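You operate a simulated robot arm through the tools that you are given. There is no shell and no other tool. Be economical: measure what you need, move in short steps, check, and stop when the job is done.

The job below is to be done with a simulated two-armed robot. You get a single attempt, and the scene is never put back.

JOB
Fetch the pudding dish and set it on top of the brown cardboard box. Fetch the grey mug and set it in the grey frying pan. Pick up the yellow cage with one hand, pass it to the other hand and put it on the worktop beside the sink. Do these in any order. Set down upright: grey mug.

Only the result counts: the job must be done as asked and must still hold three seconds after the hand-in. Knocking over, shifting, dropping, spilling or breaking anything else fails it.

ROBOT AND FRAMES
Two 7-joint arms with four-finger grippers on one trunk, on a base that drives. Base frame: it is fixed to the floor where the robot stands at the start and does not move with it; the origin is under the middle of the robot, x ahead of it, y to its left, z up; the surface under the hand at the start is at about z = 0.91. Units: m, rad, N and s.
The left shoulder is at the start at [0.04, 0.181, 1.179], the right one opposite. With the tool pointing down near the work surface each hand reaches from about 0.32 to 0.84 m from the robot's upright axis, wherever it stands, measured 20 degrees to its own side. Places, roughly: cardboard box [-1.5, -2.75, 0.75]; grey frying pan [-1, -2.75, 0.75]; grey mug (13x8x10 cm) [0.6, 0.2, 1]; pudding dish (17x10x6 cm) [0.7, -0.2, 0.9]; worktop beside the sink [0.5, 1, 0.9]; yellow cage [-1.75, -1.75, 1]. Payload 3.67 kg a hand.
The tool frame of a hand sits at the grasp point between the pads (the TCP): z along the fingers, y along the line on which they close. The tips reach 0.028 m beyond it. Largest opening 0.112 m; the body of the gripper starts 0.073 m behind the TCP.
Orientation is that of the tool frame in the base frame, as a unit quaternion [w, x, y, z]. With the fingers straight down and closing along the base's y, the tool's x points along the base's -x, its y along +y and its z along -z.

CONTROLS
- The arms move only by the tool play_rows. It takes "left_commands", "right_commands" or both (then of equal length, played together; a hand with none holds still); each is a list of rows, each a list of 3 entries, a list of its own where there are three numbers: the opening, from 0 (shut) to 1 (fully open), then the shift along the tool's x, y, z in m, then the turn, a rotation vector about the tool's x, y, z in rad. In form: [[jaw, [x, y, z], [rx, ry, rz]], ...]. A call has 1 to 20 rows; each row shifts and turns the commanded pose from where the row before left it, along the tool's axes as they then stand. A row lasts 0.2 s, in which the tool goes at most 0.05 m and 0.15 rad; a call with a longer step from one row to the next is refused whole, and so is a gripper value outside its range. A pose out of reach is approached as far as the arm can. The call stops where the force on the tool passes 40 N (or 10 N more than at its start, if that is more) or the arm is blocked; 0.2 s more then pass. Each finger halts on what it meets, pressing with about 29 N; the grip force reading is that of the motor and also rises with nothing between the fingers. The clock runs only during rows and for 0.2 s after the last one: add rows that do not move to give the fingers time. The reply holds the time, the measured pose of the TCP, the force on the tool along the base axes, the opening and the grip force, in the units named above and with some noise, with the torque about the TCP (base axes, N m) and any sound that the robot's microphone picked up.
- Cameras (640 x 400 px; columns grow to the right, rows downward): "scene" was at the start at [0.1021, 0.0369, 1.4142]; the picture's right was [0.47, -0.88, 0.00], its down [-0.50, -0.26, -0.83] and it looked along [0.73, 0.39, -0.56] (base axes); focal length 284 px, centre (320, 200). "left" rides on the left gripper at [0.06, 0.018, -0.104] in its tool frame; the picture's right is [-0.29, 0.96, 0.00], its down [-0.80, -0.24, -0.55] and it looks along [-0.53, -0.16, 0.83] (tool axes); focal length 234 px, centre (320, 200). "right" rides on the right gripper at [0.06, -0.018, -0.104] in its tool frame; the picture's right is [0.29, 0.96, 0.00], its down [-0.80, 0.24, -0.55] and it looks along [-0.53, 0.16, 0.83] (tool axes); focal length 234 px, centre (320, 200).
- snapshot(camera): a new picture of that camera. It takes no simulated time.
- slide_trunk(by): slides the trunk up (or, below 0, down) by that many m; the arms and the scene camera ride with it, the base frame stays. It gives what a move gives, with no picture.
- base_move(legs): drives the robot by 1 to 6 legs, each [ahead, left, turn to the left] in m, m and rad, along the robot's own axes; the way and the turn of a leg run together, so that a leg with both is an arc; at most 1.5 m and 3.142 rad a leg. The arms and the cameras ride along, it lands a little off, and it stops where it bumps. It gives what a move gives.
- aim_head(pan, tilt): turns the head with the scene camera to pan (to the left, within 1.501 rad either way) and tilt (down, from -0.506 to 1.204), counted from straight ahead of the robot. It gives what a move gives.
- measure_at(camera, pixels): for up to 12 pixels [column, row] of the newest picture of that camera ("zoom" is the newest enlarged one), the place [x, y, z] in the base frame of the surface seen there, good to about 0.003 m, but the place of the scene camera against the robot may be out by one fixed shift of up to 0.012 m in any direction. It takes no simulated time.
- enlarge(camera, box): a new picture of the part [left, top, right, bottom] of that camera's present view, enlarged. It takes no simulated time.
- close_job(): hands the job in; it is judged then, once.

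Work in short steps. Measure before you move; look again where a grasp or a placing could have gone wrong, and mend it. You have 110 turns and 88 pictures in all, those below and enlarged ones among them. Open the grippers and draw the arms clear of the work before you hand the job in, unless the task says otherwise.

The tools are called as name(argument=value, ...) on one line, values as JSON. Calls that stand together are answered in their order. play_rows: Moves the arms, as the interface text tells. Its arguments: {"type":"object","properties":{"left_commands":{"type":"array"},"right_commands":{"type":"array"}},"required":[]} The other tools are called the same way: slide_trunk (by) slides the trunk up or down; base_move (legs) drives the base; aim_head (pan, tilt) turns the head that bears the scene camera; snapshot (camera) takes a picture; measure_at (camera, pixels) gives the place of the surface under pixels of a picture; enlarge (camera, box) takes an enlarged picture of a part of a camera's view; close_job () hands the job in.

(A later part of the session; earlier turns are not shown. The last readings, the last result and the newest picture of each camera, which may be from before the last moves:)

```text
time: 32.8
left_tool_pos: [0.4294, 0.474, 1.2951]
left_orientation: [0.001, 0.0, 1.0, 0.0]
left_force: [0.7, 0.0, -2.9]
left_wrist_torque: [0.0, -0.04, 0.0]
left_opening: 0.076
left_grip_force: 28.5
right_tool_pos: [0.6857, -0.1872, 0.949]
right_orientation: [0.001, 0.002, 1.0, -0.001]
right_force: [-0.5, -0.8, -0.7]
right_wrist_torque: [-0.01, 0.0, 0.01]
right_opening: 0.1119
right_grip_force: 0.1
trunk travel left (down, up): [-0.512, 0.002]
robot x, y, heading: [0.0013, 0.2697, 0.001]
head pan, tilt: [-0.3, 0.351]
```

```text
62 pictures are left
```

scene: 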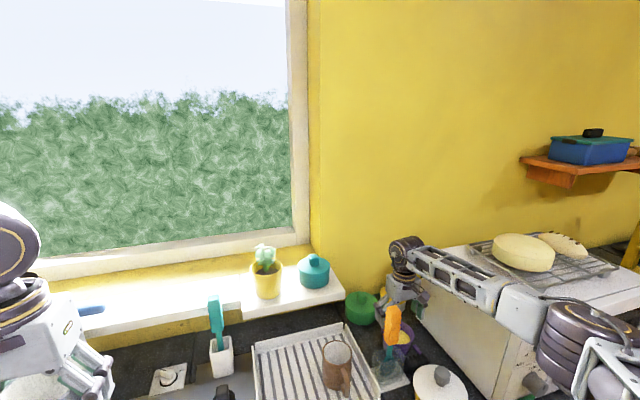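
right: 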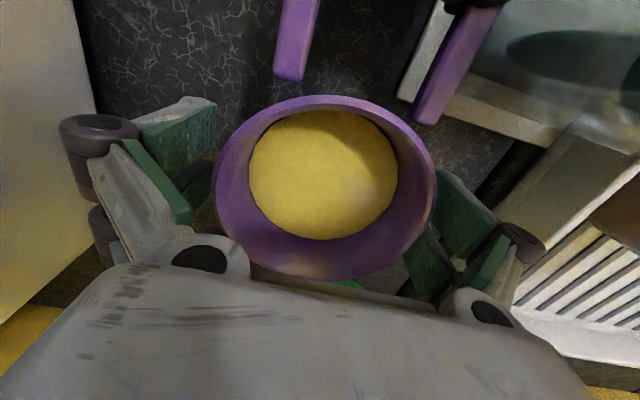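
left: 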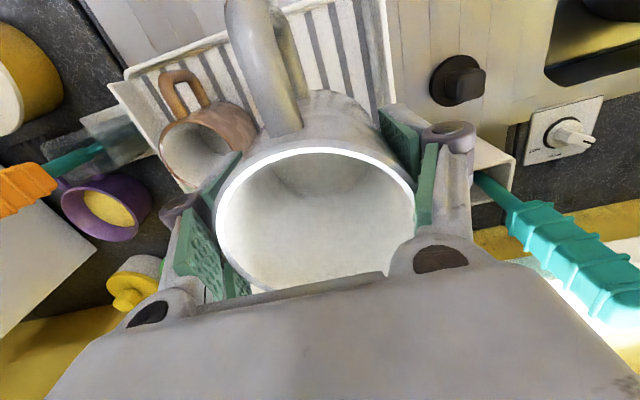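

The dish is between the pads. Close.

play_rows(right_commands=[[0.6, [0, 0, 0], [0, 0, 0]], [0.6, [0, 0, 0], [0, 0, 0]], [0.6, [0, 0, 0], [0, 0, 0]], [0.6, [0, 0, 0], [0, 0, 0]]])

play_rows(right_commands=[[0.6, [0, 0, -0.015], [0, 0, 0]], [0.6, [0, 0, -0.02], [0, 0, 0]], [0.6, [0, 0, 0], [0, 0, 0]]])

snapshot(camera="right")

```text
time: 33.8
left_tool_pos: [0.4278, 0.4744, 1.2946]
left_orientation: [0.001, 0.0, 1.0, 0.001]
left_force: [0.6, 0.5, -2.4]
left_wrist_torque: [-0.01, -0.03, 0.0]
left_opening: 0.0764
left_grip_force: 29.7
right_tool_pos: [0.686, -0.1869, 0.9507]
right_orientation: [0.0, 0.002, 1.0, -0.001]
right_force: [3.2, 2.3, 4.3]
right_wrist_torque: [0.43, -0.1, -0.15]
right_opening: 0.0933
right_grip_force: 29.0
trunk travel left (down, up): [-0.512, 0.002]
robot x, y, heading: [-0.0019, 0.266, -0.002]
head pan, tilt: [-0.3, 0.351]
```

```text
time: 34.6
left_tool_pos: [0.4301, 0.474, 1.2936]
left_orientation: [0.001, 0.0, 1.0, -0.001]
left_force: [0.7, 0.0, -3.6]
left_wrist_torque: [0.02, -0.04, 0.0]
left_opening: 0.0762
left_grip_force: 28.9
right_tool_pos: [0.6862, -0.1881, 0.9833]
right_orientation: [-0.001, 0.002, 1.0, -0.001]
right_force: [0.5, -0.7, -5.1]
right_wrist_torque: [0.01, -0.14, -0.02]
right_opening: 0.0933
right_grip_force: 28.8
trunk travel left (down, up): [-0.512, 0.002]
robot x, y, heading: [-0.0031, 0.2676, 0.003]
head pan, tilt: [-0.3, 0.351]
```

```text
61 pictures are left
```

right: 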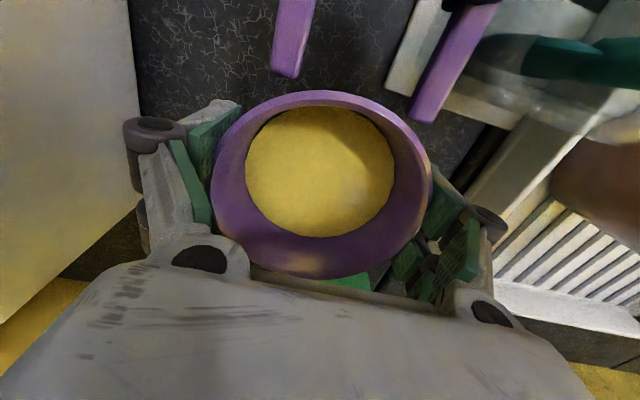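

Dish lifted and level. Lift to ~1.28, then retract toward the robot.

play_rows(right_commands=[[0.6, [0, 0, -0.04], [0, 0, 0]], [0.6, [0, 0, -0.045], [0, 0, 0]], [0.6, [0, 0, -0.045], [0, 0, 0]], [0.6, [0, 0, -0.045], [0, 0, 0]], [0.6, [0, 0, -0.045], [0, 0, 0]], [0.6, [0, 0, -0.045], [0, 0, 0]], [0.6, [0, 0, -0.045], [0, 0, 0]], [0.6, [0.03, 0, 0], [0, 0, 0]], [0.6, [0.04, 0, 0], [0, 0, 0]], [0.6, [0.04, 0, 0], [0, 0, 0]], [0.6, [0.04, 0, 0], [0, 0, 0]], [0.6, [0.03, 0, 0], [0, 0, 0]], [0.6, [0, 0, 0], [0, 0, 0]]])

aim_head(pan=-1.5, tilt=0.3)

snapshot(camera="scene")

```text
time: 37.4
left_tool_pos: [0.4302, 0.4736, 1.2934]
left_orientation: [0.0, 0.0, 1.0, 0.0]
left_force: [0.1, 0.2, -2.9]
left_wrist_torque: [0.01, -0.03, -0.03]
left_opening: 0.0759
left_grip_force: 28.7
right_tool_pos: [0.5047, -0.1858, 1.2957]
right_orientation: [-0.001, 0.002, 1.0, -0.001]
right_force: [-0.2, 0.5, -6.0]
right_wrist_torque: [0.01, -0.11, -0.01]
right_opening: 0.0933
right_grip_force: 28.8
trunk travel left (down, up): [-0.512, 0.002]
robot x, y, heading: [0.0015, 0.2662, 0.003]
head pan, tilt: [-0.3, 0.351]
```

```text
time: 38.8
left_tool_pos: [0.4291, 0.4732, 1.2946]
left_orientation: [0.001, 0.0, 1.0, 0.001]
left_force: [-0.7, 0.2, -1.7]
left_wrist_torque: [0.03, -0.03, 0.01]
left_opening: 0.0761
left_grip_force: 29.1
right_tool_pos: [0.5046, -0.1856, 1.2953]
right_orientation: [-0.001, 0.002, 1.0, 0.0]
right_force: [0.9, -0.7, -5.7]
right_wrist_torque: [0.0, -0.12, 0.01]
right_opening: 0.0932
right_grip_force: 29.4
trunk travel left (down, up): [-0.512, 0.002]
robot x, y, heading: [0.0024, 0.2681, -0.003]
head pan, tilt: [-1.499, 0.3]
```

```text
60 pictures are left
```

scene: 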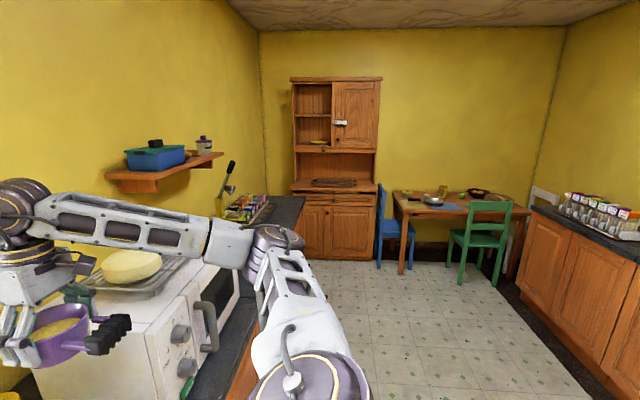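

The far table (with pan) and right counter are visible. I enlarge that area and measure the floor layout.

enlarge(camera="scene", box=[340, 150, 640, 338])

measure_at(camera="scene", pixels=[[400, 198], [510, 208], [400, 274], [462, 283], [495, 263], [380, 262], [330, 258], [530, 215], [600, 385], [470, 208], [295, 205], [620, 210]])

```text
2.13 times, centred on (490, 244) of scene
```

zoom: 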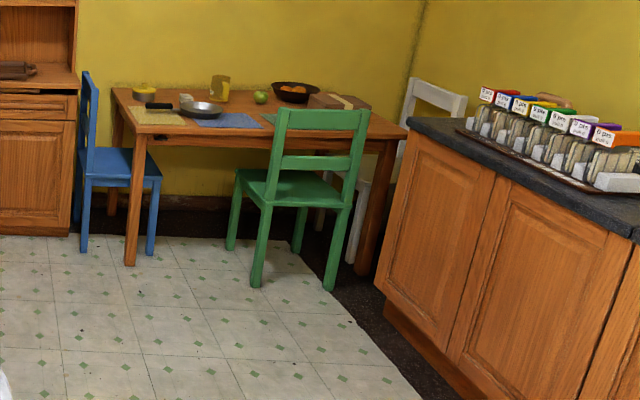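

```text
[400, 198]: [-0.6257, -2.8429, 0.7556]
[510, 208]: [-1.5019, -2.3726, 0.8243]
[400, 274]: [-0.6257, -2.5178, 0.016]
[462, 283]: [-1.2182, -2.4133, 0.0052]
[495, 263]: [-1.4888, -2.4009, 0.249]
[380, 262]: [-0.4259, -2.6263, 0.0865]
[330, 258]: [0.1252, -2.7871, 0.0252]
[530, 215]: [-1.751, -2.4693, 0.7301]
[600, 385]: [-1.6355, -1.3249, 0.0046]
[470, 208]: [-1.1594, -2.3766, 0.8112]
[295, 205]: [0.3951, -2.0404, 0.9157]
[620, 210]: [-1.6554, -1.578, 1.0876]
```

measure_at(camera="zoom", pixels=[[205, 109], [195, 106], [215, 118], [160, 105], [340, 100], [345, 98], [325, 105], [365, 105], [250, 122], [140, 122], [220, 85], [262, 97]])

measure_at(camera="zoom", pixels=[[128, 130], [385, 145], [325, 290], [252, 285], [395, 300], [470, 120], [150, 250], [83, 250], [480, 130], [600, 140], [380, 260], [410, 130]])

```text
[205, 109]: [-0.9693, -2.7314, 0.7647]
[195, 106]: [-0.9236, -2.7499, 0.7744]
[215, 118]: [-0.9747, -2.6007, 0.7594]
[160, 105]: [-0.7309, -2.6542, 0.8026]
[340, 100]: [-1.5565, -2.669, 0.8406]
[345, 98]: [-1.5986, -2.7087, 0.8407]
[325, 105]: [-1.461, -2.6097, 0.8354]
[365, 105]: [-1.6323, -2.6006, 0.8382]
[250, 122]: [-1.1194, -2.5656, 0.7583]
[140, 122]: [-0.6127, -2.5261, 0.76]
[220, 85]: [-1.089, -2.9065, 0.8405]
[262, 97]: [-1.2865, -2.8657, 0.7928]
```

```text
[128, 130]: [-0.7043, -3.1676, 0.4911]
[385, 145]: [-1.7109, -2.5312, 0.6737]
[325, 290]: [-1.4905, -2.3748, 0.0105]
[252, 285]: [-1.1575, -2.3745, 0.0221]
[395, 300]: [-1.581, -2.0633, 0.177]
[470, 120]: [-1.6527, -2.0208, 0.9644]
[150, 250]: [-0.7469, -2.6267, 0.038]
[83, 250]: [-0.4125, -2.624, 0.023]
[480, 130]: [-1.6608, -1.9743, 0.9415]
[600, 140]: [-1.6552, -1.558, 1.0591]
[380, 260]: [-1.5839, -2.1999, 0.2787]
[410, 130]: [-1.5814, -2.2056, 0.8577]
```

Table z≈0.757; pan centre ≈(-0.95,-2.74); box top ≈0.84 around (-1.55,-2.67); a stance near (-1.2,-1.95) facing −y serves both. I back away from the counter first and turn right.

base_move(legs=[[-0.45, 0, 0], [0, 0, -1.571]])

aim_head(pan=0, tilt=0.5)

snapshot(camera="scene")

```text
time: 45.8
left_tool_pos: [-0.2372, -0.16, 1.295]
left_orientation: [0.0, 0.705, 0.709, 0.0]
left_force: [0.5, 0.2, -3.2]
left_wrist_torque: [0.0, 0.0, -0.02]
left_opening: 0.076
left_grip_force: 29.1
right_tool_pos: [-0.896, -0.2406, 1.2955]
right_orientation: [0.0, 0.706, 0.708, 0.0]
right_force: [-0.7, -0.4, -5.7]
right_wrist_torque: [-0.11, -0.03, -0.02]
right_opening: 0.0935
right_grip_force: 29.2
trunk travel left (down, up): [-0.512, 0.002]
robot x, y, heading: [-0.4442, 0.268, -1.566]
head pan, tilt: [-1.499, 0.3]
```

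```text
time: 47.4
left_tool_pos: [-0.237, -0.1618, 1.294]
left_orientation: [0.001, 0.705, 0.709, -0.001]
left_force: [-0.2, 0.3, -1.6]
left_wrist_torque: [0.0, -0.03, -0.02]
left_opening: 0.0759
left_grip_force: 28.6
right_tool_pos: [-0.8969, -0.2397, 1.2953]
right_orientation: [-0.001, 0.707, 0.707, 0.001]
right_force: [0.1, -0.2, -5.2]
right_wrist_torque: [-0.13, 0.01, 0.01]
right_opening: 0.0935
right_grip_force: 28.8
trunk travel left (down, up): [-0.512, 0.002]
robot x, y, heading: [-0.4434, 0.2636, -1.57]
head pan, tilt: [0.0, 0.499]
```

```text
58 pictures are left
```

scene: 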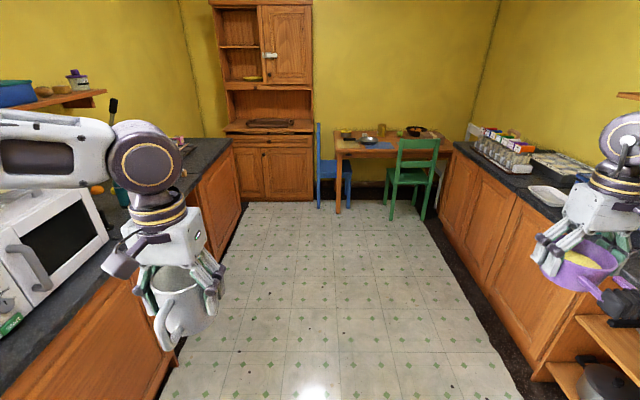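

measure_at(camera="scene", pixels=[[628, 96], [470, 150], [545, 195], [560, 165], [600, 180], [515, 150], [460, 215], [510, 290], [505, 140]])

base_move(legs=[[0.9, 0, 0], [0.4, -0.35, 0]])

snapshot(camera="scene")

```text
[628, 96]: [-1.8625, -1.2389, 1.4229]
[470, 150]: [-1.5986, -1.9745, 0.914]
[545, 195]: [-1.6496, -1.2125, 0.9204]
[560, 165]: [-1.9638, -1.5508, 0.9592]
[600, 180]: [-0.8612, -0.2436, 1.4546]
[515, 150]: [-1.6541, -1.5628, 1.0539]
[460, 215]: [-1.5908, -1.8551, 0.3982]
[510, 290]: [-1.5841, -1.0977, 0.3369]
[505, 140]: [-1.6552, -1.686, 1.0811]
```

```text
time: 55.0
left_tool_pos: [-0.5719, -1.4603, 1.295]
left_orientation: [0.0, 0.703, 0.711, 0.0]
left_force: [-0.5, 0.3, -2.9]
left_wrist_torque: [-0.03, 0.05, 0.01]
left_opening: 0.0759
left_grip_force: 29.3
right_tool_pos: [-1.2325, -1.5454, 1.2968]
right_orientation: [0.0, 0.703, 0.711, 0.0]
right_force: [0.6, 0.9, -5.2]
right_wrist_torque: [-0.14, 0.01, -0.03]
right_opening: 0.0932
right_grip_force: 28.8
trunk travel left (down, up): [-0.512, 0.002]
robot x, y, heading: [-0.7876, -1.0366, -1.559]
head pan, tilt: [0.0, 0.499]
```

```text
57 pictures are left
```

scene: 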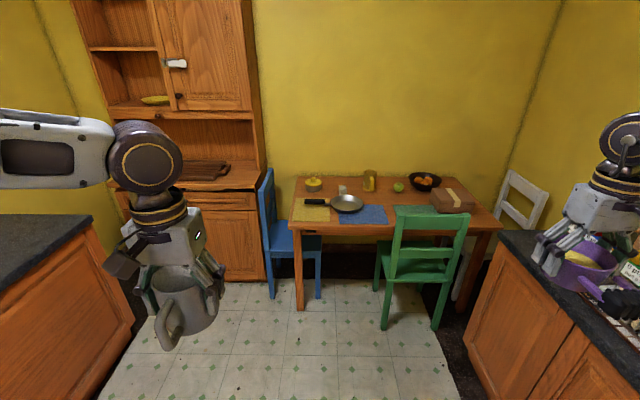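

Good overview. I measure pan, box, chair and counter points.

enlarge(camera="scene", box=[270, 150, 510, 300])

```text
2.67 times, centred on (390, 225) of scene
```

zoom: 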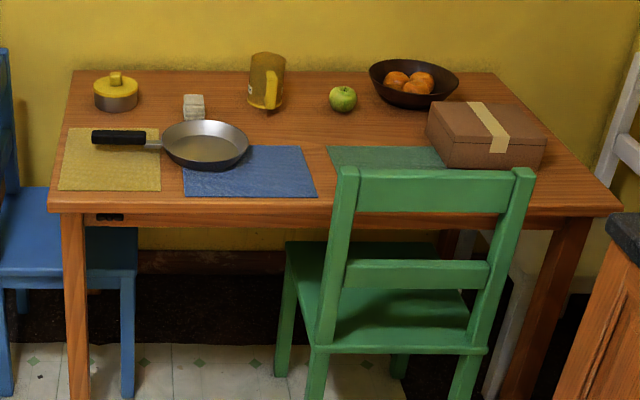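

measure_at(camera="zoom", pixels=[[205, 150], [167, 140], [246, 142], [205, 122], [205, 168], [432, 105], [427, 133], [540, 137], [510, 105], [485, 122], [345, 172], [525, 172]])

measure_at(camera="zoom", pixels=[[195, 100], [270, 55], [95, 137], [343, 95], [315, 360], [480, 350], [600, 205], [635, 240], [240, 125], [60, 200], [415, 75], [455, 80]])

```text
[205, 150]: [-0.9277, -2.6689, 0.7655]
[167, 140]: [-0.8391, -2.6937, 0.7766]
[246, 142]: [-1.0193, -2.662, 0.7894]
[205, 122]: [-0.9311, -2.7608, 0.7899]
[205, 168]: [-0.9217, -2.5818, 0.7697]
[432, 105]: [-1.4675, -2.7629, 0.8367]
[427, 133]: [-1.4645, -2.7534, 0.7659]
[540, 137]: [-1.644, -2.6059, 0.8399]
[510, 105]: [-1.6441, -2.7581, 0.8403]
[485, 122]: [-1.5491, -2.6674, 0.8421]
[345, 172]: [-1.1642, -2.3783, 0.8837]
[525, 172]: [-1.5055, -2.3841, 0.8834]
```

```text
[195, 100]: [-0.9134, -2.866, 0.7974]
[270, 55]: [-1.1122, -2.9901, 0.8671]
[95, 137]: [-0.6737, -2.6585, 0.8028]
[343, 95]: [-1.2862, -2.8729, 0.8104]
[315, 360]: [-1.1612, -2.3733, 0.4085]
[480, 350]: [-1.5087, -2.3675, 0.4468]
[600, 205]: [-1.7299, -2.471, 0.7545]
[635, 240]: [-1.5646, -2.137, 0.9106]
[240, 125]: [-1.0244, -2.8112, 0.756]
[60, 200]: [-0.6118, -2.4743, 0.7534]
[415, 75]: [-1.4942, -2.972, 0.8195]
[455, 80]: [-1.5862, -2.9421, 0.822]
```

Pan centre ≈(-0.928,-2.67), floor z≈0.766; box centre ≈(-1.555,-2.683), top 0.84. I drive to about (-1.2,-1.95).

base_move(legs=[[0.6, 0, -0.012], [0.3, -0.41, 0]])

snapshot(camera="scene")

```text
time: 61.0
left_tool_pos: [-0.9799, -2.3627, 1.2945]
left_orientation: [0.0, 0.706, 0.708, -0.002]
left_force: [-0.5, -0.1, -3.4]
left_wrist_torque: [-0.07, 0.01, 0.01]
left_opening: 0.076
left_grip_force: 29.1
right_tool_pos: [-1.6388, -2.4425, 1.2961]
right_orientation: [-0.001, 0.707, 0.708, 0.0]
right_force: [0.3, 0.5, -4.7]
right_wrist_torque: [-0.16, 0.01, -0.01]
right_opening: 0.0934
right_grip_force: 29.1
trunk travel left (down, up): [-0.512, 0.002]
robot x, y, heading: [-1.1881, -1.9362, -1.57]
head pan, tilt: [0.0, 0.499]
```

```text
55 pictures are left
```

scene: 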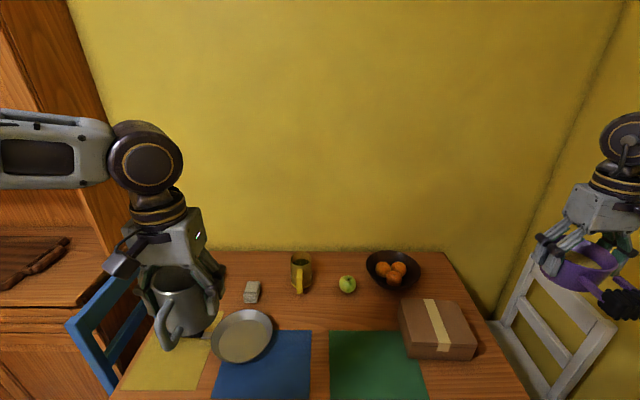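

I move both hands horizontally toward above the pan and box at present height, then look with wrist cameras.

play_rows(left_commands=[[0.5, [-0.03, 0.006, 0], [0, 0, 0]], [0.5, [-0.035, 0.006, 0], [0, 0, 0]], [0.5, [-0.035, 0.006, 0], [0, 0, 0]], [0.5, [-0.035, 0.006, 0], [0, 0, 0]], [0.5, [-0.035, 0.006, 0], [0, 0, 0]], [0.5, [-0.035, 0.006, 0], [0, 0, 0]], [0.5, [-0.035, 0.006, 0], [0, 0, 0]], [0.5, [-0.035, 0.005, 0], [0, 0, 0]], [0.5, [-0.03, 0.005, 0], [0, 0, 0]], [0.5, [0, 0, 0], [0, 0, 0]]], right_commands=[[0.6, [-0.03, 0.01, 0], [0, 0, 0]], [0.6, [-0.03, 0.01, 0], [0, 0, 0]], [0.6, [-0.03, 0.01, 0], [0, 0, 0]], [0.6, [-0.03, 0.01, 0], [0, 0, 0]], [0.6, [-0.03, 0.01, 0], [0, 0, 0]], [0.6, [-0.03, 0.01, 0], [0, 0, 0]], [0.6, [-0.03, 0.01, 0], [0, 0, 0]], [0.6, [-0.03, 0.014, 0], [0, 0, 0]], [0.6, [0, 0, 0], [0, 0, 0]], [0.6, [0, 0, 0], [0, 0, 0]]])

slide_trunk(by=-0.15)

snapshot(camera="scene")

```text
time: 63.2
left_tool_pos: [-0.9151, -2.6356, 1.2944]
left_orientation: [0.0, 0.705, 0.709, -0.002]
left_force: [-0.7, -0.2, -2.8]
left_wrist_torque: [-0.02, 0.02, 0.03]
left_opening: 0.0762
left_grip_force: 28.8
left hand out of reach, approached as far as the arm can: row 8, 9
right_tool_pos: [-1.5585, -2.6816, 1.2959]
right_orientation: [-0.001, 0.707, 0.707, 0.001]
right_force: [-1.0, -0.3, -5.5]
right_wrist_torque: [-0.17, 0.02, 0.02]
right_opening: 0.0934
right_grip_force: 28.6
trunk travel left (down, up): [-0.512, 0.002]
robot x, y, heading: [-1.193, -1.9359, -1.565]
head pan, tilt: [0.0, 0.499]
```

```text
time: 65.0
left_tool_pos: [-0.914, -2.6367, 1.144]
left_orientation: [0.001, 0.705, 0.709, 0.0]
left_force: [-0.1, -0.6, -3.7]
left_wrist_torque: [-0.05, 0.0, 0.0]
left_opening: 0.0758
left_grip_force: 29.3
right_tool_pos: [-1.5569, -2.6824, 1.1454]
right_orientation: [-0.001, 0.707, 0.708, 0.001]
right_force: [-0.6, 0.7, -5.2]
right_wrist_torque: [-0.15, 0.03, -0.02]
right_opening: 0.093
right_grip_force: 28.7
trunk travel left (down, up): [-0.362, 0.152]
robot x, y, heading: [-1.188, -1.9368, -1.57]
head pan, tilt: [0.0, 0.499]
```

```text
54 pictures are left
```

scene: 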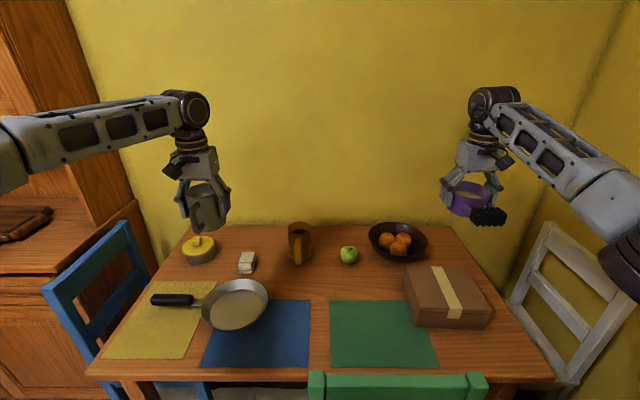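

measure_at(camera="scene", pixels=[[235, 310], [203, 310], [268, 300], [240, 281], [233, 331], [210, 290], [404, 268], [415, 324], [490, 325], [465, 268], [445, 292], [480, 210]])

snapshot(camera="left")

snapshot(camera="right")

```text
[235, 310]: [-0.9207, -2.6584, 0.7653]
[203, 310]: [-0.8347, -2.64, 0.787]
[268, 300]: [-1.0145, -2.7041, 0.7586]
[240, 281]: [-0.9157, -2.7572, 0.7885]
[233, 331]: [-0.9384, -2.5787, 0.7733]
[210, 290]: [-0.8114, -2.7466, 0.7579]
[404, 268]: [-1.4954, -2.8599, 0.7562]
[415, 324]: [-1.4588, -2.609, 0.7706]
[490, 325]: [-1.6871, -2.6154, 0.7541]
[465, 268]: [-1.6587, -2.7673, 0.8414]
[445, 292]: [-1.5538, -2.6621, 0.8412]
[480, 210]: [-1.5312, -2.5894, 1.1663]
```

```text
53 pictures are left
```

left: 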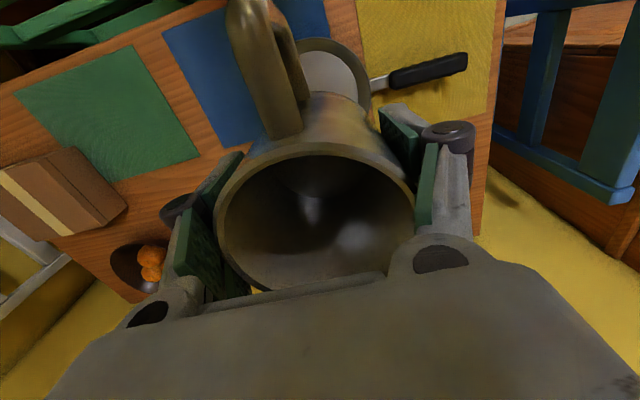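

```text
52 pictures are left
```

right: 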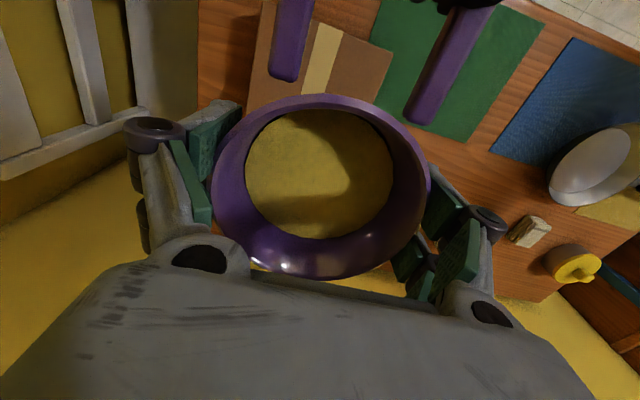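

measure_at(camera="right", pixels=[[385, 50], [365, 98], [330, 60], [260, 30], [552, 175], [585, 160], [600, 205], [630, 150]])

measure_at(camera="left", pixels=[[340, 65], [305, 45], [345, 42], [370, 85], [365, 65], [120, 205], [75, 150], [450, 65]])

```text
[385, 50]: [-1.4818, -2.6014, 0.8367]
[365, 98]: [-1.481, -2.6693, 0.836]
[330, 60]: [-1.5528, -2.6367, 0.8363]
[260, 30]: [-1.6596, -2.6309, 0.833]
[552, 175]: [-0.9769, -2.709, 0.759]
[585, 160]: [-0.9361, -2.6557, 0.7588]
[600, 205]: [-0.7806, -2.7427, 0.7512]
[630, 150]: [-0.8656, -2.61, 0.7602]
```

```text
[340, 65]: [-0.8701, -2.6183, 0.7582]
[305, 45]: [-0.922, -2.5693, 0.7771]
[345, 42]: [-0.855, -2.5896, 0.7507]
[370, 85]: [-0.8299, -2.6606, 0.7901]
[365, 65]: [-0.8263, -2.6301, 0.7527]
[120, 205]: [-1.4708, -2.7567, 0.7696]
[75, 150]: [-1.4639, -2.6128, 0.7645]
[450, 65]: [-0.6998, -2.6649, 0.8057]
```

Wrist and scene agree. Dish: rest TCP z≈0.875 at box; mug: rest TCP z≈0.81. I lower right to ~0.905 and left to ~0.93.

play_rows(left_commands=[[0.5, [0, -0.01, 0.04], [0, 0, 0]], [0.5, [0, 0, 0.04], [0, 0, 0]], [0.5, [0, 0, 0.04], [0, 0, 0]], [0.5, [0, 0, 0.04], [0, 0, 0]], [0.5, [0, 0, 0.04], [0, 0, 0]], [0.5, [-0.02, 0, 0.01], [0, 0, 0]], [0.5, [-0.02, 0, 0], [0, 0, 0]], [0.5, [0, 0, 0], [0, 0, 0]]], right_commands=[[0.6, [-0.007, 0, 0.04], [0, 0, 0]], [0.6, [0, 0, 0.04], [0, 0, 0]], [0.6, [0, 0, 0.04], [0, 0, 0]], [0.6, [0, 0, 0.04], [0, 0, 0]], [0.6, [0, 0, 0.04], [0, 0, 0]], [0.6, [0, 0, 0.03], [0, 0, 0]], [0.6, [0, 0, 0.01], [0, 0, 0]], [0.6, [0, 0, 0], [0, 0, 0]]])

snapshot(camera="scene")

```text
time: 66.8
left_tool_pos: [-0.8977, -2.6065, 0.9613]
left_orientation: [0.0, 0.705, 0.709, -0.003]
left_force: [-0.8, 0.0, -2.9]
left_wrist_torque: [-0.05, 0.0, -0.04]
left_opening: 0.0762
left_grip_force: 28.7
left hand out of reach, approached as far as the arm can: row 1, 2, 3, 4, 5, 6, 7
right_tool_pos: [-1.5556, -2.6889, 0.9054]
right_orientation: [-0.001, 0.707, 0.707, 0.001]
right_force: [0.0, 0.2, -5.4]
right_wrist_torque: [-0.14, -0.02, -0.01]
right_opening: 0.0931
right_grip_force: 29.2
trunk travel left (down, up): [-0.362, 0.152]
robot x, y, heading: [-1.1887, -1.9351, -1.565]
head pan, tilt: [0.0, 0.499]
```

```text
51 pictures are left
```

scene: 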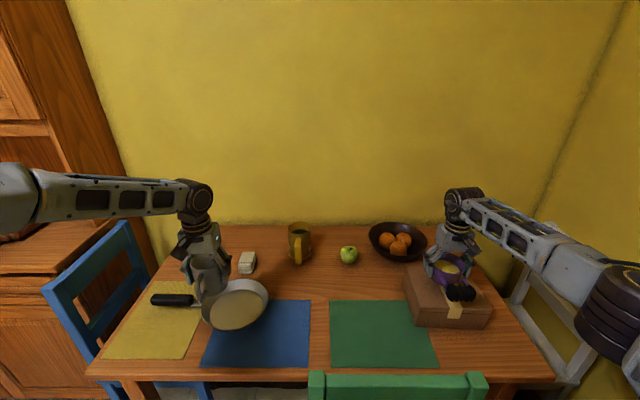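

Dish is over the box. Lower it gently onto the box (target contact ≈0.875); the mug will be done after driving a bit closer.

play_rows(right_commands=[[0.6, [0, 0, 0.015], [0, 0, 0]], [0.6, [0, 0, 0.01], [0, 0, 0]], [0.6, [0, 0, 0.004], [0, 0, 0]], [0.6, [0, 0, 0], [0, 0, 0]]])

enlarge(camera="scene", box=[370, 200, 530, 340])

```text
time: 67.8
left_tool_pos: [-0.8978, -2.6063, 0.9619]
left_orientation: [0.001, 0.705, 0.709, -0.002]
left_force: [0.3, 0.3, -3.5]
left_wrist_torque: [-0.04, -0.01, -0.03]
left_opening: 0.0763
left_grip_force: 28.7
right_tool_pos: [-1.5554, -2.6901, 0.8792]
right_orientation: [0.001, 0.707, 0.707, -0.001]
right_force: [-2.4, -1.7, 5.2]
right_wrist_torque: [-0.04, -0.25, -0.01]
right_opening: 0.0932
right_grip_force: 28.6
trunk travel left (down, up): [-0.362, 0.152]
robot x, y, heading: [-1.1873, -1.9328, -1.57]
head pan, tilt: [0.0, 0.499]
```

```text
2.86 times, centred on (450, 270) of scene
```

zoom: 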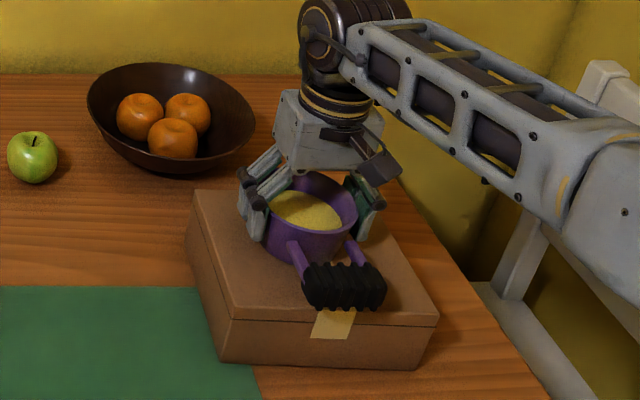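

Contact made (force flipped to +5 N). Open and lift straight up.

play_rows(right_commands=[[0.9, [0, 0, 0], [0, 0, 0]], [1, [0, 0, 0], [0, 0, 0]], [1, [0, 0, 0], [0, 0, 0]], [1, [0, 0, -0.02], [0, 0, 0]], [1, [0, 0, -0.03], [0, 0, 0]], [1, [0, 0, -0.04], [0, 0, 0]], [1, [0, 0, -0.04], [0, 0, 0]], [1, [0, 0, -0.04], [0, 0, 0]], [1, [0, 0, -0.04], [0, 0, 0]], [1, [0, 0, -0.04], [0, 0, 0]], [1, [0, 0, 0], [0, 0, 0]]], left_commands=[[0.5, [0, 0, 0], [0, 0, 0]], [0.5, [0, 0, 0], [0, 0, 0]], [0.5, [0, 0, 0], [0, 0, 0]], [0.5, [0, 0, -0.03], [0, 0, 0]], [0.5, [0, 0, -0.03], [0, 0, 0]], [0.5, [0.02, 0, 0], [0, 0, 0]], [0.5, [0.02, 0, 0], [0, 0, 0]], [0.5, [0, 0, 0], [0, 0, 0]], [0.5, [0, 0, 0], [0, 0, 0]], [0.5, [0, 0, 0], [0, 0, 0]], [0.5, [0, 0, 0], [0, 0, 0]]])

snapshot(camera="scene")

```text
time: 70.2
left_tool_pos: [-0.8973, -2.5673, 1.0224]
left_orientation: [0.001, 0.705, 0.709, -0.001]
left_force: [0.4, 0.0, -1.8]
left_wrist_torque: [-0.04, 0.01, 0.01]
left_opening: 0.0761
left_grip_force: 29.1
right_tool_pos: [-1.5557, -2.689, 1.125]
right_orientation: [-0.001, 0.706, 0.708, 0.0]
right_force: [0.0, -1.0, 0.1]
right_wrist_torque: [0.01, -0.01, 0.01]
right_opening: 0.112
right_grip_force: 0.1
trunk travel left (down, up): [-0.362, 0.152]
robot x, y, heading: [-1.1886, -1.9379, -1.568]
head pan, tilt: [0.0, 0.499]
```

```text
49 pictures are left
```

scene: 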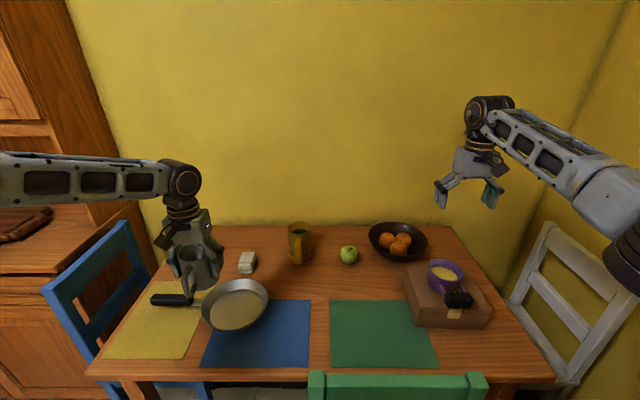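

Dish sits on the box. Left arm reach is limited, so I'll stand closer to the pan from around (-0.8,-2.05), heading ~−121°. First retract both hands and raise; measure the blue chair.

measure_at(camera="scene", pixels=[[120, 226], [45, 290], [85, 260], [345, 378], [470, 378]])

play_rows(right_commands=[[1, [0.04, 0, -0.01], [0, 0, 0]], [1, [0.045, 0, -0.01], [0, 0, 0]], [1, [0.045, 0, -0.01], [0, 0, 0]], [1, [0.045, 0, -0.01], [0, 0, 0]], [1, [0.045, 0, -0.01], [0, 0, 0]], [1, [0.045, 0, 0], [0, 0, 0]], [1, [0.035, 0, 0], [0, 0, 0]]], left_commands=[[0.5, [0.02, -0.01, -0.02], [0, 0, 0]], [0.5, [0.03, -0.01, -0.02], [0, 0, 0]], [0.5, [0.03, -0.01, -0.02], [0, 0, 0]], [0.5, [0.03, 0, -0.02], [0, 0, 0]], [0.5, [0.03, 0, -0.02], [0, 0, 0]], [0.5, [0, 0, 0], [0, 0, 0]], [0.5, [0, 0, 0], [0, 0, 0]]])

```text
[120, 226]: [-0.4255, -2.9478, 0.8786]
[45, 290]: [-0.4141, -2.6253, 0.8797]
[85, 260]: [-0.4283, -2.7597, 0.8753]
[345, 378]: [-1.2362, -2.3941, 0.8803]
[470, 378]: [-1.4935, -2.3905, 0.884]
```

```text
time: 71.8
left_tool_pos: [-0.9274, -2.4247, 1.1206]
left_orientation: [0.001, 0.706, 0.709, -0.001]
left_force: [0.0, 1.1, -2.9]
left_wrist_torque: [-0.04, -0.03, 0.02]
left_opening: 0.0761
left_grip_force: 28.9
right_tool_pos: [-1.5578, -2.3868, 1.178]
right_orientation: [0.0, 0.706, 0.708, 0.0]
right_force: [-0.1, 0.8, -0.5]
right_wrist_torque: [-0.04, 0.0, 0.01]
right_opening: 0.1119
right_grip_force: 0.1
trunk travel left (down, up): [-0.362, 0.152]
robot x, y, heading: [-1.1886, -1.937, -1.56]
head pan, tilt: [0.0, 0.499]
```

All clear heights. Shift the base 0.38 m to its left, then turn right 0.52 rad.

base_move(legs=[[0, 0.38, 0], [0, 0, -0.52]])

aim_head(pan=0.25, tilt=0.85)

snapshot(camera="scene")

```text
time: 75.8
left_tool_pos: [-0.8262, -2.4895, 1.1237]
left_orientation: [0.001, 0.864, 0.503, -0.001]
left_force: [0.4, 1.0, -2.9]
left_wrist_torque: [0.0, -0.02, 0.03]
left_opening: 0.0761
left_grip_force: 28.9
right_tool_pos: [-1.3532, -2.1444, 1.1768]
right_orientation: [-0.001, 0.864, 0.503, 0.0]
right_force: [-0.1, 0.1, 0.1]
right_wrist_torque: [0.01, 0.02, 0.02]
right_opening: 0.1119
right_grip_force: 0.0
trunk travel left (down, up): [-0.362, 0.152]
robot x, y, heading: [-0.8118, -1.9361, -2.084]
head pan, tilt: [0.0, 0.499]
```

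```text
time: 76.7
left_tool_pos: [-0.8252, -2.489, 1.1206]
left_orientation: [0.0, 0.863, 0.505, -0.001]
left_force: [0.1, 0.3, -2.6]
left_wrist_torque: [-0.04, 0.01, -0.02]
left_opening: 0.0759
left_grip_force: 29.3
right_tool_pos: [-1.3539, -2.1435, 1.1761]
right_orientation: [-0.001, 0.864, 0.503, 0.002]
right_force: [0.8, -0.6, 0.3]
right_wrist_torque: [-0.02, 0.0, -0.02]
right_opening: 0.112
right_grip_force: 0.0
trunk travel left (down, up): [-0.362, 0.152]
robot x, y, heading: [-0.8116, -1.9358, -2.084]
head pan, tilt: [0.25, 0.85]
```

```text
48 pictures are left
```

scene: 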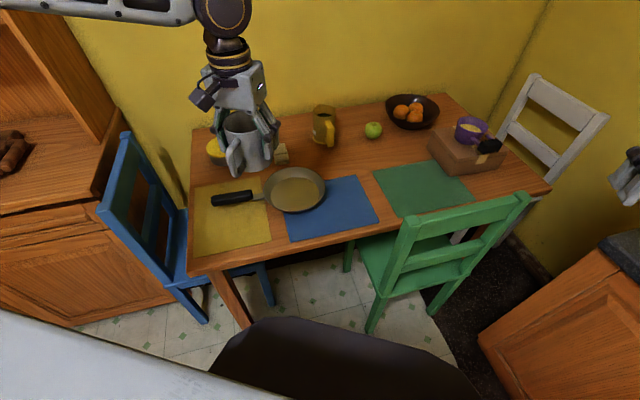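

measure_at(camera="scene", pixels=[[300, 322], [250, 340], [400, 340], [460, 385], [295, 190], [266, 185], [325, 190], [298, 168], [290, 211], [370, 330], [225, 290], [240, 198]])

```text
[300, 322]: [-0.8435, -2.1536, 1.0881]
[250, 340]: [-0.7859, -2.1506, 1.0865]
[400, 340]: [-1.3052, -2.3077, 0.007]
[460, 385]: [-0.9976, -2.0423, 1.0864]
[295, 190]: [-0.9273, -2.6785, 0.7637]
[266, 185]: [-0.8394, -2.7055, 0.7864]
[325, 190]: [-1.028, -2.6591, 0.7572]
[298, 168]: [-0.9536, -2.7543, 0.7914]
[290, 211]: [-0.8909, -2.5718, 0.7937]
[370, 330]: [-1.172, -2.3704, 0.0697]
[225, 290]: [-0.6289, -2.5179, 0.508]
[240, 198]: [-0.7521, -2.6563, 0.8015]
```

Drive 0.117 ahead and 0.042 left; nearest obstacles (table edge, chair leg) remain ≥0.41 m from the base centre.

base_move(legs=[[0.117, 0.042, 0]])

```text
time: 77.9
left_tool_pos: [-0.8491, -2.6115, 1.1205]
left_orientation: [0.001, 0.863, 0.504, -0.002]
left_force: [-0.3, 0.1, -3.3]
left_wrist_torque: [-0.01, 0.03, 0.0]
left_opening: 0.0759
left_grip_force: 28.9
right_tool_pos: [-1.3746, -2.2655, 1.1753]
right_orientation: [0.001, 0.865, 0.502, -0.001]
right_force: [0.2, 0.4, -0.5]
right_wrist_torque: [-0.01, -0.02, 0.03]
right_opening: 0.112
right_grip_force: 0.1
trunk travel left (down, up): [-0.362, 0.152]
robot x, y, heading: [-0.8267, -2.0551, -2.084]
head pan, tilt: [0.25, 0.85]
```

Move over the pan centre: tool shift x −0.099, y −0.037; then lower to ~0.88 and look.

play_rows(left_commands=[[0.5, [-0.033, -0.012, 0], [0, 0, 0]], [0.5, [-0.033, -0.012, 0], [0, 0, 0]], [0.5, [-0.033, -0.013, 0], [0, 0, 0]], [0.5, [0, 0, 0.04], [0, 0, 0]], [0.5, [0, 0, 0.04], [0, 0, 0]], [0.5, [0, 0, 0.04], [0, 0, 0]], [0.5, [0, 0, 0.04], [0, 0, 0]], [0.5, [0, 0, 0.04], [0, 0, 0]], [0.5, [0, 0, 0.04], [0, 0, 0]], [0.5, [0, 0, 0], [0, 0, 0]]])

snapshot(camera="scene")

snapshot(camera="left")

```text
time: 80.1
left_tool_pos: [-0.9217, -2.6777, 0.8874]
left_orientation: [0.001, 0.864, 0.504, -0.002]
left_force: [0.2, 0.6, -2.8]
left_wrist_torque: [-0.05, 0.01, -0.05]
left_opening: 0.0762
left_grip_force: 28.8
left hand out of reach, approached as far as the arm can: row 9
right_tool_pos: [-1.3745, -2.2656, 1.1767]
right_orientation: [0.0, 0.864, 0.503, 0.0]
right_force: [0.2, 0.5, -0.8]
right_wrist_torque: [-0.04, -0.06, 0.0]
right_opening: 0.1121
right_grip_force: 0.1
trunk travel left (down, up): [-0.362, 0.152]
robot x, y, heading: [-0.8307, -2.0595, -2.088]
head pan, tilt: [0.25, 0.85]
```

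```text
47 pictures are left
```

scene: 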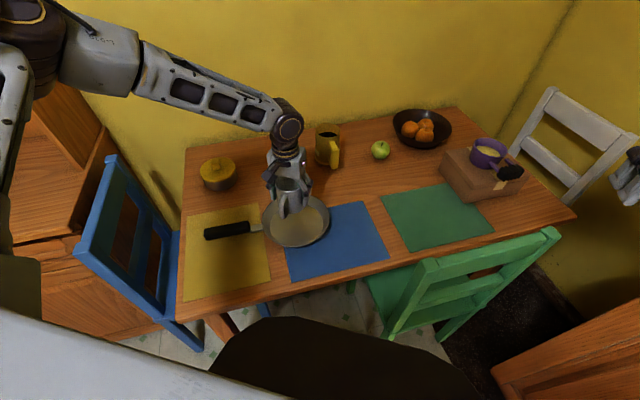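

```text
46 pictures are left
```

left: 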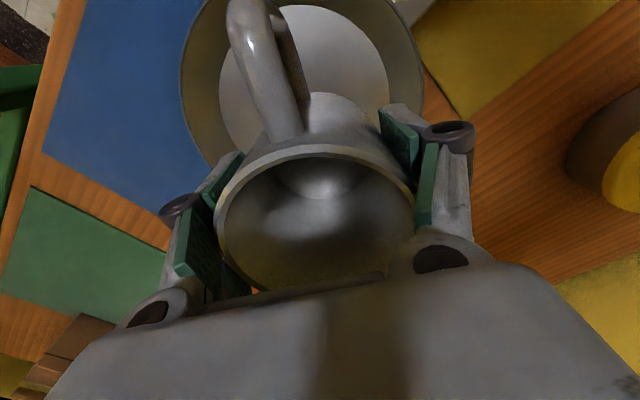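

measure_at(camera="left", pixels=[[184, 90], [421, 95], [222, 75], [388, 75], [320, 8], [205, 145], [380, 5], [240, 45], [335, 40]])

enlarge(camera="scene", box=[220, 130, 380, 250])

```text
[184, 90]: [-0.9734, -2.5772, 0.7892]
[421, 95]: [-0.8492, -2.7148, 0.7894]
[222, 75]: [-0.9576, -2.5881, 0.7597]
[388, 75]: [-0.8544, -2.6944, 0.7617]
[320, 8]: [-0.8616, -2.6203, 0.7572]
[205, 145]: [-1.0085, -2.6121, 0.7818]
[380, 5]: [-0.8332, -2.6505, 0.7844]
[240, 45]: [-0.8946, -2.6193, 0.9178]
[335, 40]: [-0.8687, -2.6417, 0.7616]
```

```text
3.33 times, centred on (300, 190) of scene
```

zoom: 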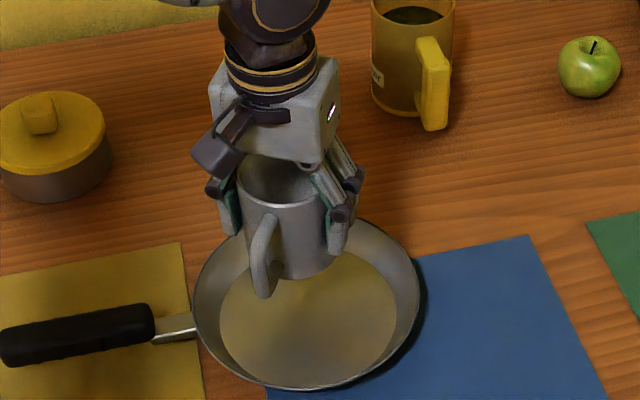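

Pan centre fits (-0.929,-2.662), floor radius ≈0.08, floor z≈0.760; the mug at (-0.922,-2.678) is well inside. I lower with the trunk 0.062 (keeps xy).

slide_trunk(by=-0.062)

play_rows(left_commands=[[0.5, [0, 0, 0.005], [0, 0, 0]], [0.5, [0, 0, 0.005], [0, 0, 0]], [0.5, [0, 0, 0], [0, 0, 0]]])

enlarge(camera="scene", box=[220, 130, 380, 250])

```text
time: 81.2
left_tool_pos: [-0.9228, -2.678, 0.8253]
left_orientation: [0.0, 0.864, 0.503, -0.003]
left_force: [0.5, -1.3, -2.7]
left_wrist_torque: [-0.03, 0.02, 0.02]
left_opening: 0.076
left_grip_force: 29.3
right_tool_pos: [-1.3748, -2.2673, 1.1152]
right_orientation: [0.0, 0.865, 0.502, 0.0]
right_force: [-0.7, 0.3, -0.2]
right_wrist_torque: [-0.01, 0.01, -0.03]
right_opening: 0.1118
right_grip_force: 0.0
trunk travel left (down, up): [-0.3, 0.214]
robot x, y, heading: [-0.831, -2.0549, -2.085]
head pan, tilt: [0.25, 0.85]
```

```text
time: 82.0
left_tool_pos: [-0.9177, -2.6761, 0.8185]
left_orientation: [0.0, 0.864, 0.504, -0.003]
left_force: [0.2, 0.2, -3.0]
left_wrist_torque: [-0.03, 0.01, 0.02]
left_opening: 0.0759
left_grip_force: 28.9
left hand out of reach, approached as far as the arm can: row 2
right_tool_pos: [-1.3748, -2.2671, 1.1138]
right_orientation: [-0.001, 0.865, 0.502, 0.0]
right_force: [-0.2, 1.0, 0.0]
right_wrist_torque: [0.01, -0.01, -0.01]
right_opening: 0.112
right_grip_force: 0.2
trunk travel left (down, up): [-0.3, 0.214]
robot x, y, heading: [-0.8296, -2.0584, -2.084]
head pan, tilt: [0.25, 0.85]
```

```text
3.33 times, centred on (300, 190) of scene
```

zoom: 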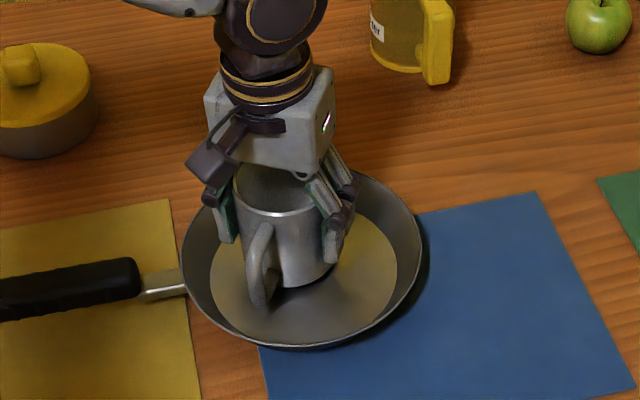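

Still no contact (−3 N). Lower by trunk in tiny steps of 5 mm.

slide_trunk(by=-0.005)

slide_trunk(by=-0.003)

```text
time: 82.5
left_tool_pos: [-0.919, -2.6755, 0.8129]
left_orientation: [-0.001, 0.864, 0.504, -0.003]
left_force: [0.3, 0.1, -2.1]
left_wrist_torque: [0.01, 0.04, -0.03]
left_opening: 0.0759
left_grip_force: 28.6
right_tool_pos: [-1.3743, -2.2666, 1.1085]
right_orientation: [-0.001, 0.865, 0.502, 0.0]
right_force: [-0.5, -0.3, 0.1]
right_wrist_torque: [-0.01, 0.03, 0.02]
right_opening: 0.112
right_grip_force: 0.1
trunk travel left (down, up): [-0.295, 0.219]
robot x, y, heading: [-0.831, -2.0564, -2.088]
head pan, tilt: [0.25, 0.85]
```

```text
time: 83.0
left_tool_pos: [-0.9185, -2.6756, 0.8111]
left_orientation: [0.001, 0.864, 0.504, -0.004]
left_force: [3.4, 1.1, 9.8]
left_wrist_torque: [0.49, -0.32, -0.11]
left_opening: 0.0761
left_grip_force: 29.1
right_tool_pos: [-1.3751, -2.2666, 1.1075]
right_orientation: [-0.001, 0.865, 0.502, 0.0]
right_force: [0.0, 1.2, 0.0]
right_wrist_torque: [0.0, -0.01, 0.01]
right_opening: 0.1122
right_grip_force: 0.0
trunk travel left (down, up): [-0.292, 0.222]
robot x, y, heading: [-0.8278, -2.056, -2.083]
head pan, tilt: [0.25, 0.85]
```

Contact at z≈0.811 (+9.8 N), as predicted. Open slowly and lift via the arm.

play_rows(left_commands=[[0.75, [0, 0, 0], [0, 0, 0]], [0.85, [0, 0, 0], [0, 0, 0]], [0.88, [0, 0, 0], [0, 0, 0]], [0.88, [0, 0, 0], [0, 0, 0]]])

slide_trunk(by=0.15)

snapshot(camera="scene")

```text
time: 84.0
left_tool_pos: [-0.9194, -2.6741, 0.8106]
left_orientation: [0.001, 0.864, 0.504, -0.003]
left_force: [0.3, -0.3, -0.2]
left_wrist_torque: [0.01, 0.0, 0.0]
left_opening: 0.0985
left_grip_force: 0.1
right_tool_pos: [-1.3755, -2.2665, 1.1069]
right_orientation: [0.0, 0.865, 0.501, 0.0]
right_force: [0.7, -0.1, -0.1]
right_wrist_torque: [0.0, 0.0, -0.04]
right_opening: 0.1122
right_grip_force: 0.0
trunk travel left (down, up): [-0.292, 0.222]
robot x, y, heading: [-0.8285, -2.0569, -2.087]
head pan, tilt: [0.25, 0.85]
```

```text
time: 85.8
left_tool_pos: [-0.9175, -2.6768, 0.9613]
left_orientation: [0.001, 0.864, 0.503, -0.002]
left_force: [-0.9, 0.0, -0.1]
left_wrist_torque: [0.0, 0.0, -0.01]
left_opening: 0.0987
left_grip_force: 0.1
right_tool_pos: [-1.3754, -2.2672, 1.2568]
right_orientation: [-0.001, 0.865, 0.502, 0.0]
right_force: [0.7, -0.1, -0.9]
right_wrist_torque: [0.01, -0.01, 0.0]
right_opening: 0.1121
right_grip_force: 0.0
trunk travel left (down, up): [-0.442, 0.072]
robot x, y, heading: [-0.8322, -2.0555, -2.089]
head pan, tilt: [0.25, 0.85]
```

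```text
43 pictures are left
```

scene: 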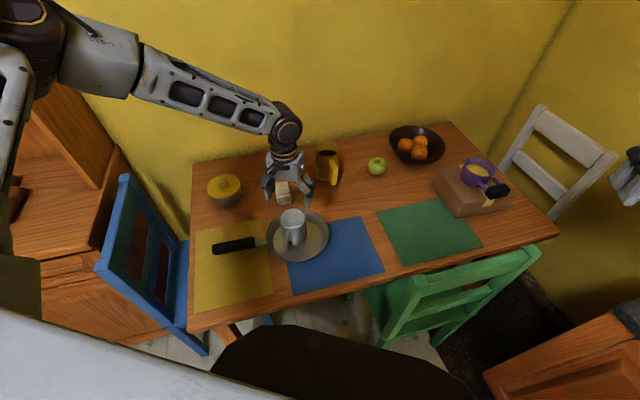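

Mug stands upright in the pan, dish on box. Raise and retract the left hand, back off, and turn to face the other counter (−x).

play_rows(left_commands=[[1, [0, 0, -0.04], [0, 0, 0]], [1, [0, 0, -0.04], [0, 0, 0]], [1, [0, 0, -0.04], [0, 0, 0]], [1, [0.04, 0, -0.04], [0, 0, 0]], [1, [0.04, 0, -0.02], [0, 0, 0]], [1, [0.04, 0, 0], [0, 0, 0]], [1, [0.04, 0, 0], [0, 0, 0]]])

base_move(legs=[[-0.35, 0, 0], [0, 0, -1.05]])

aim_head(pan=0, tilt=0.45)

snapshot(camera="scene")

```text
refused: row 4 steps farther than a row can; nothing moved
```

```text
time: 91.0
left_tool_pos: [-1.2385, -1.9789, 0.962]
left_orientation: [-0.002, 1.0, 0.001, -0.002]
left_force: [1.5, 0.2, -0.1]
left_wrist_torque: [0.02, 0.02, -0.02]
left_opening: 0.0985
left_grip_force: 0.1
right_tool_pos: [-1.1073, -1.3813, 1.2576]
right_orientation: [-0.001, 1.0, -0.001, 0.001]
right_force: [0.1, 0.4, -0.5]
right_wrist_torque: [-0.02, -0.03, 0.0]
right_opening: 0.1119
right_grip_force: 0.1
trunk travel left (down, up): [-0.442, 0.072]
robot x, y, heading: [-0.6577, -1.7485, -3.142]
head pan, tilt: [0.25, 0.85]
```

```text
time: 91.9
left_tool_pos: [-1.2378, -1.979, 0.9622]
left_orientation: [-0.002, 1.0, 0.001, -0.003]
left_force: [-0.5, -0.8, -1.3]
left_wrist_torque: [-0.01, 0.0, -0.02]
left_opening: 0.0986
left_grip_force: 0.0
right_tool_pos: [-1.1076, -1.3801, 1.2568]
right_orientation: [-0.001, 1.0, 0.0, 0.0]
right_force: [-0.1, 0.3, 1.2]
right_wrist_torque: [0.02, -0.02, -0.02]
right_opening: 0.1124
right_grip_force: 0.1
trunk travel left (down, up): [-0.442, 0.072]
robot x, y, heading: [-0.6565, -1.7473, -3.142]
head pan, tilt: [0.0, 0.45]
```

```text
42 pictures are left
```

scene: 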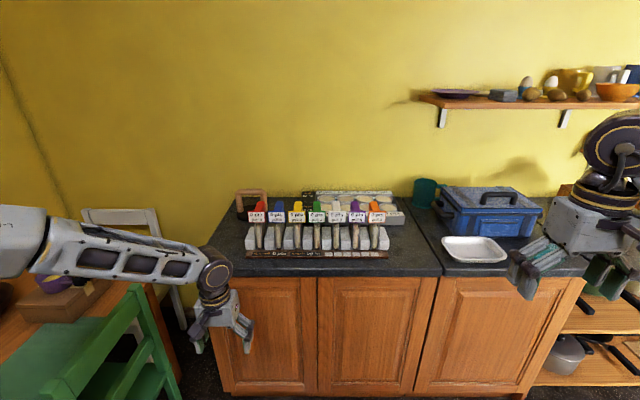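

The row call was refused (step too long), but the base move still passed safely (tips at 0.93 > chair 0.884). The counter shows a rack of labelled items with coloured tops; I enlarge it to identify the "yellow cage".

enlarge(camera="scene", box=[225, 175, 425, 275])

enlarge(camera="scene", box=[0, 180, 220, 400])

```text
3.20 times, centred on (325, 225) of scene
```

zoom: 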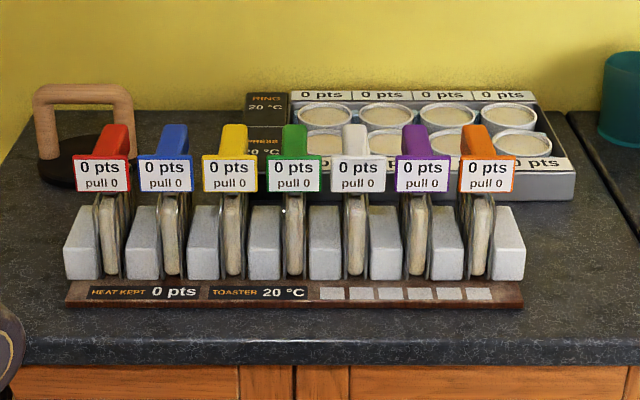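

```text
1.82 times, centred on (110, 290) of scene
```

zoom: 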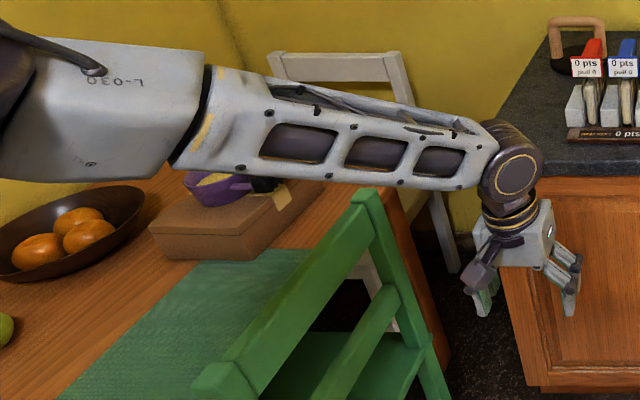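

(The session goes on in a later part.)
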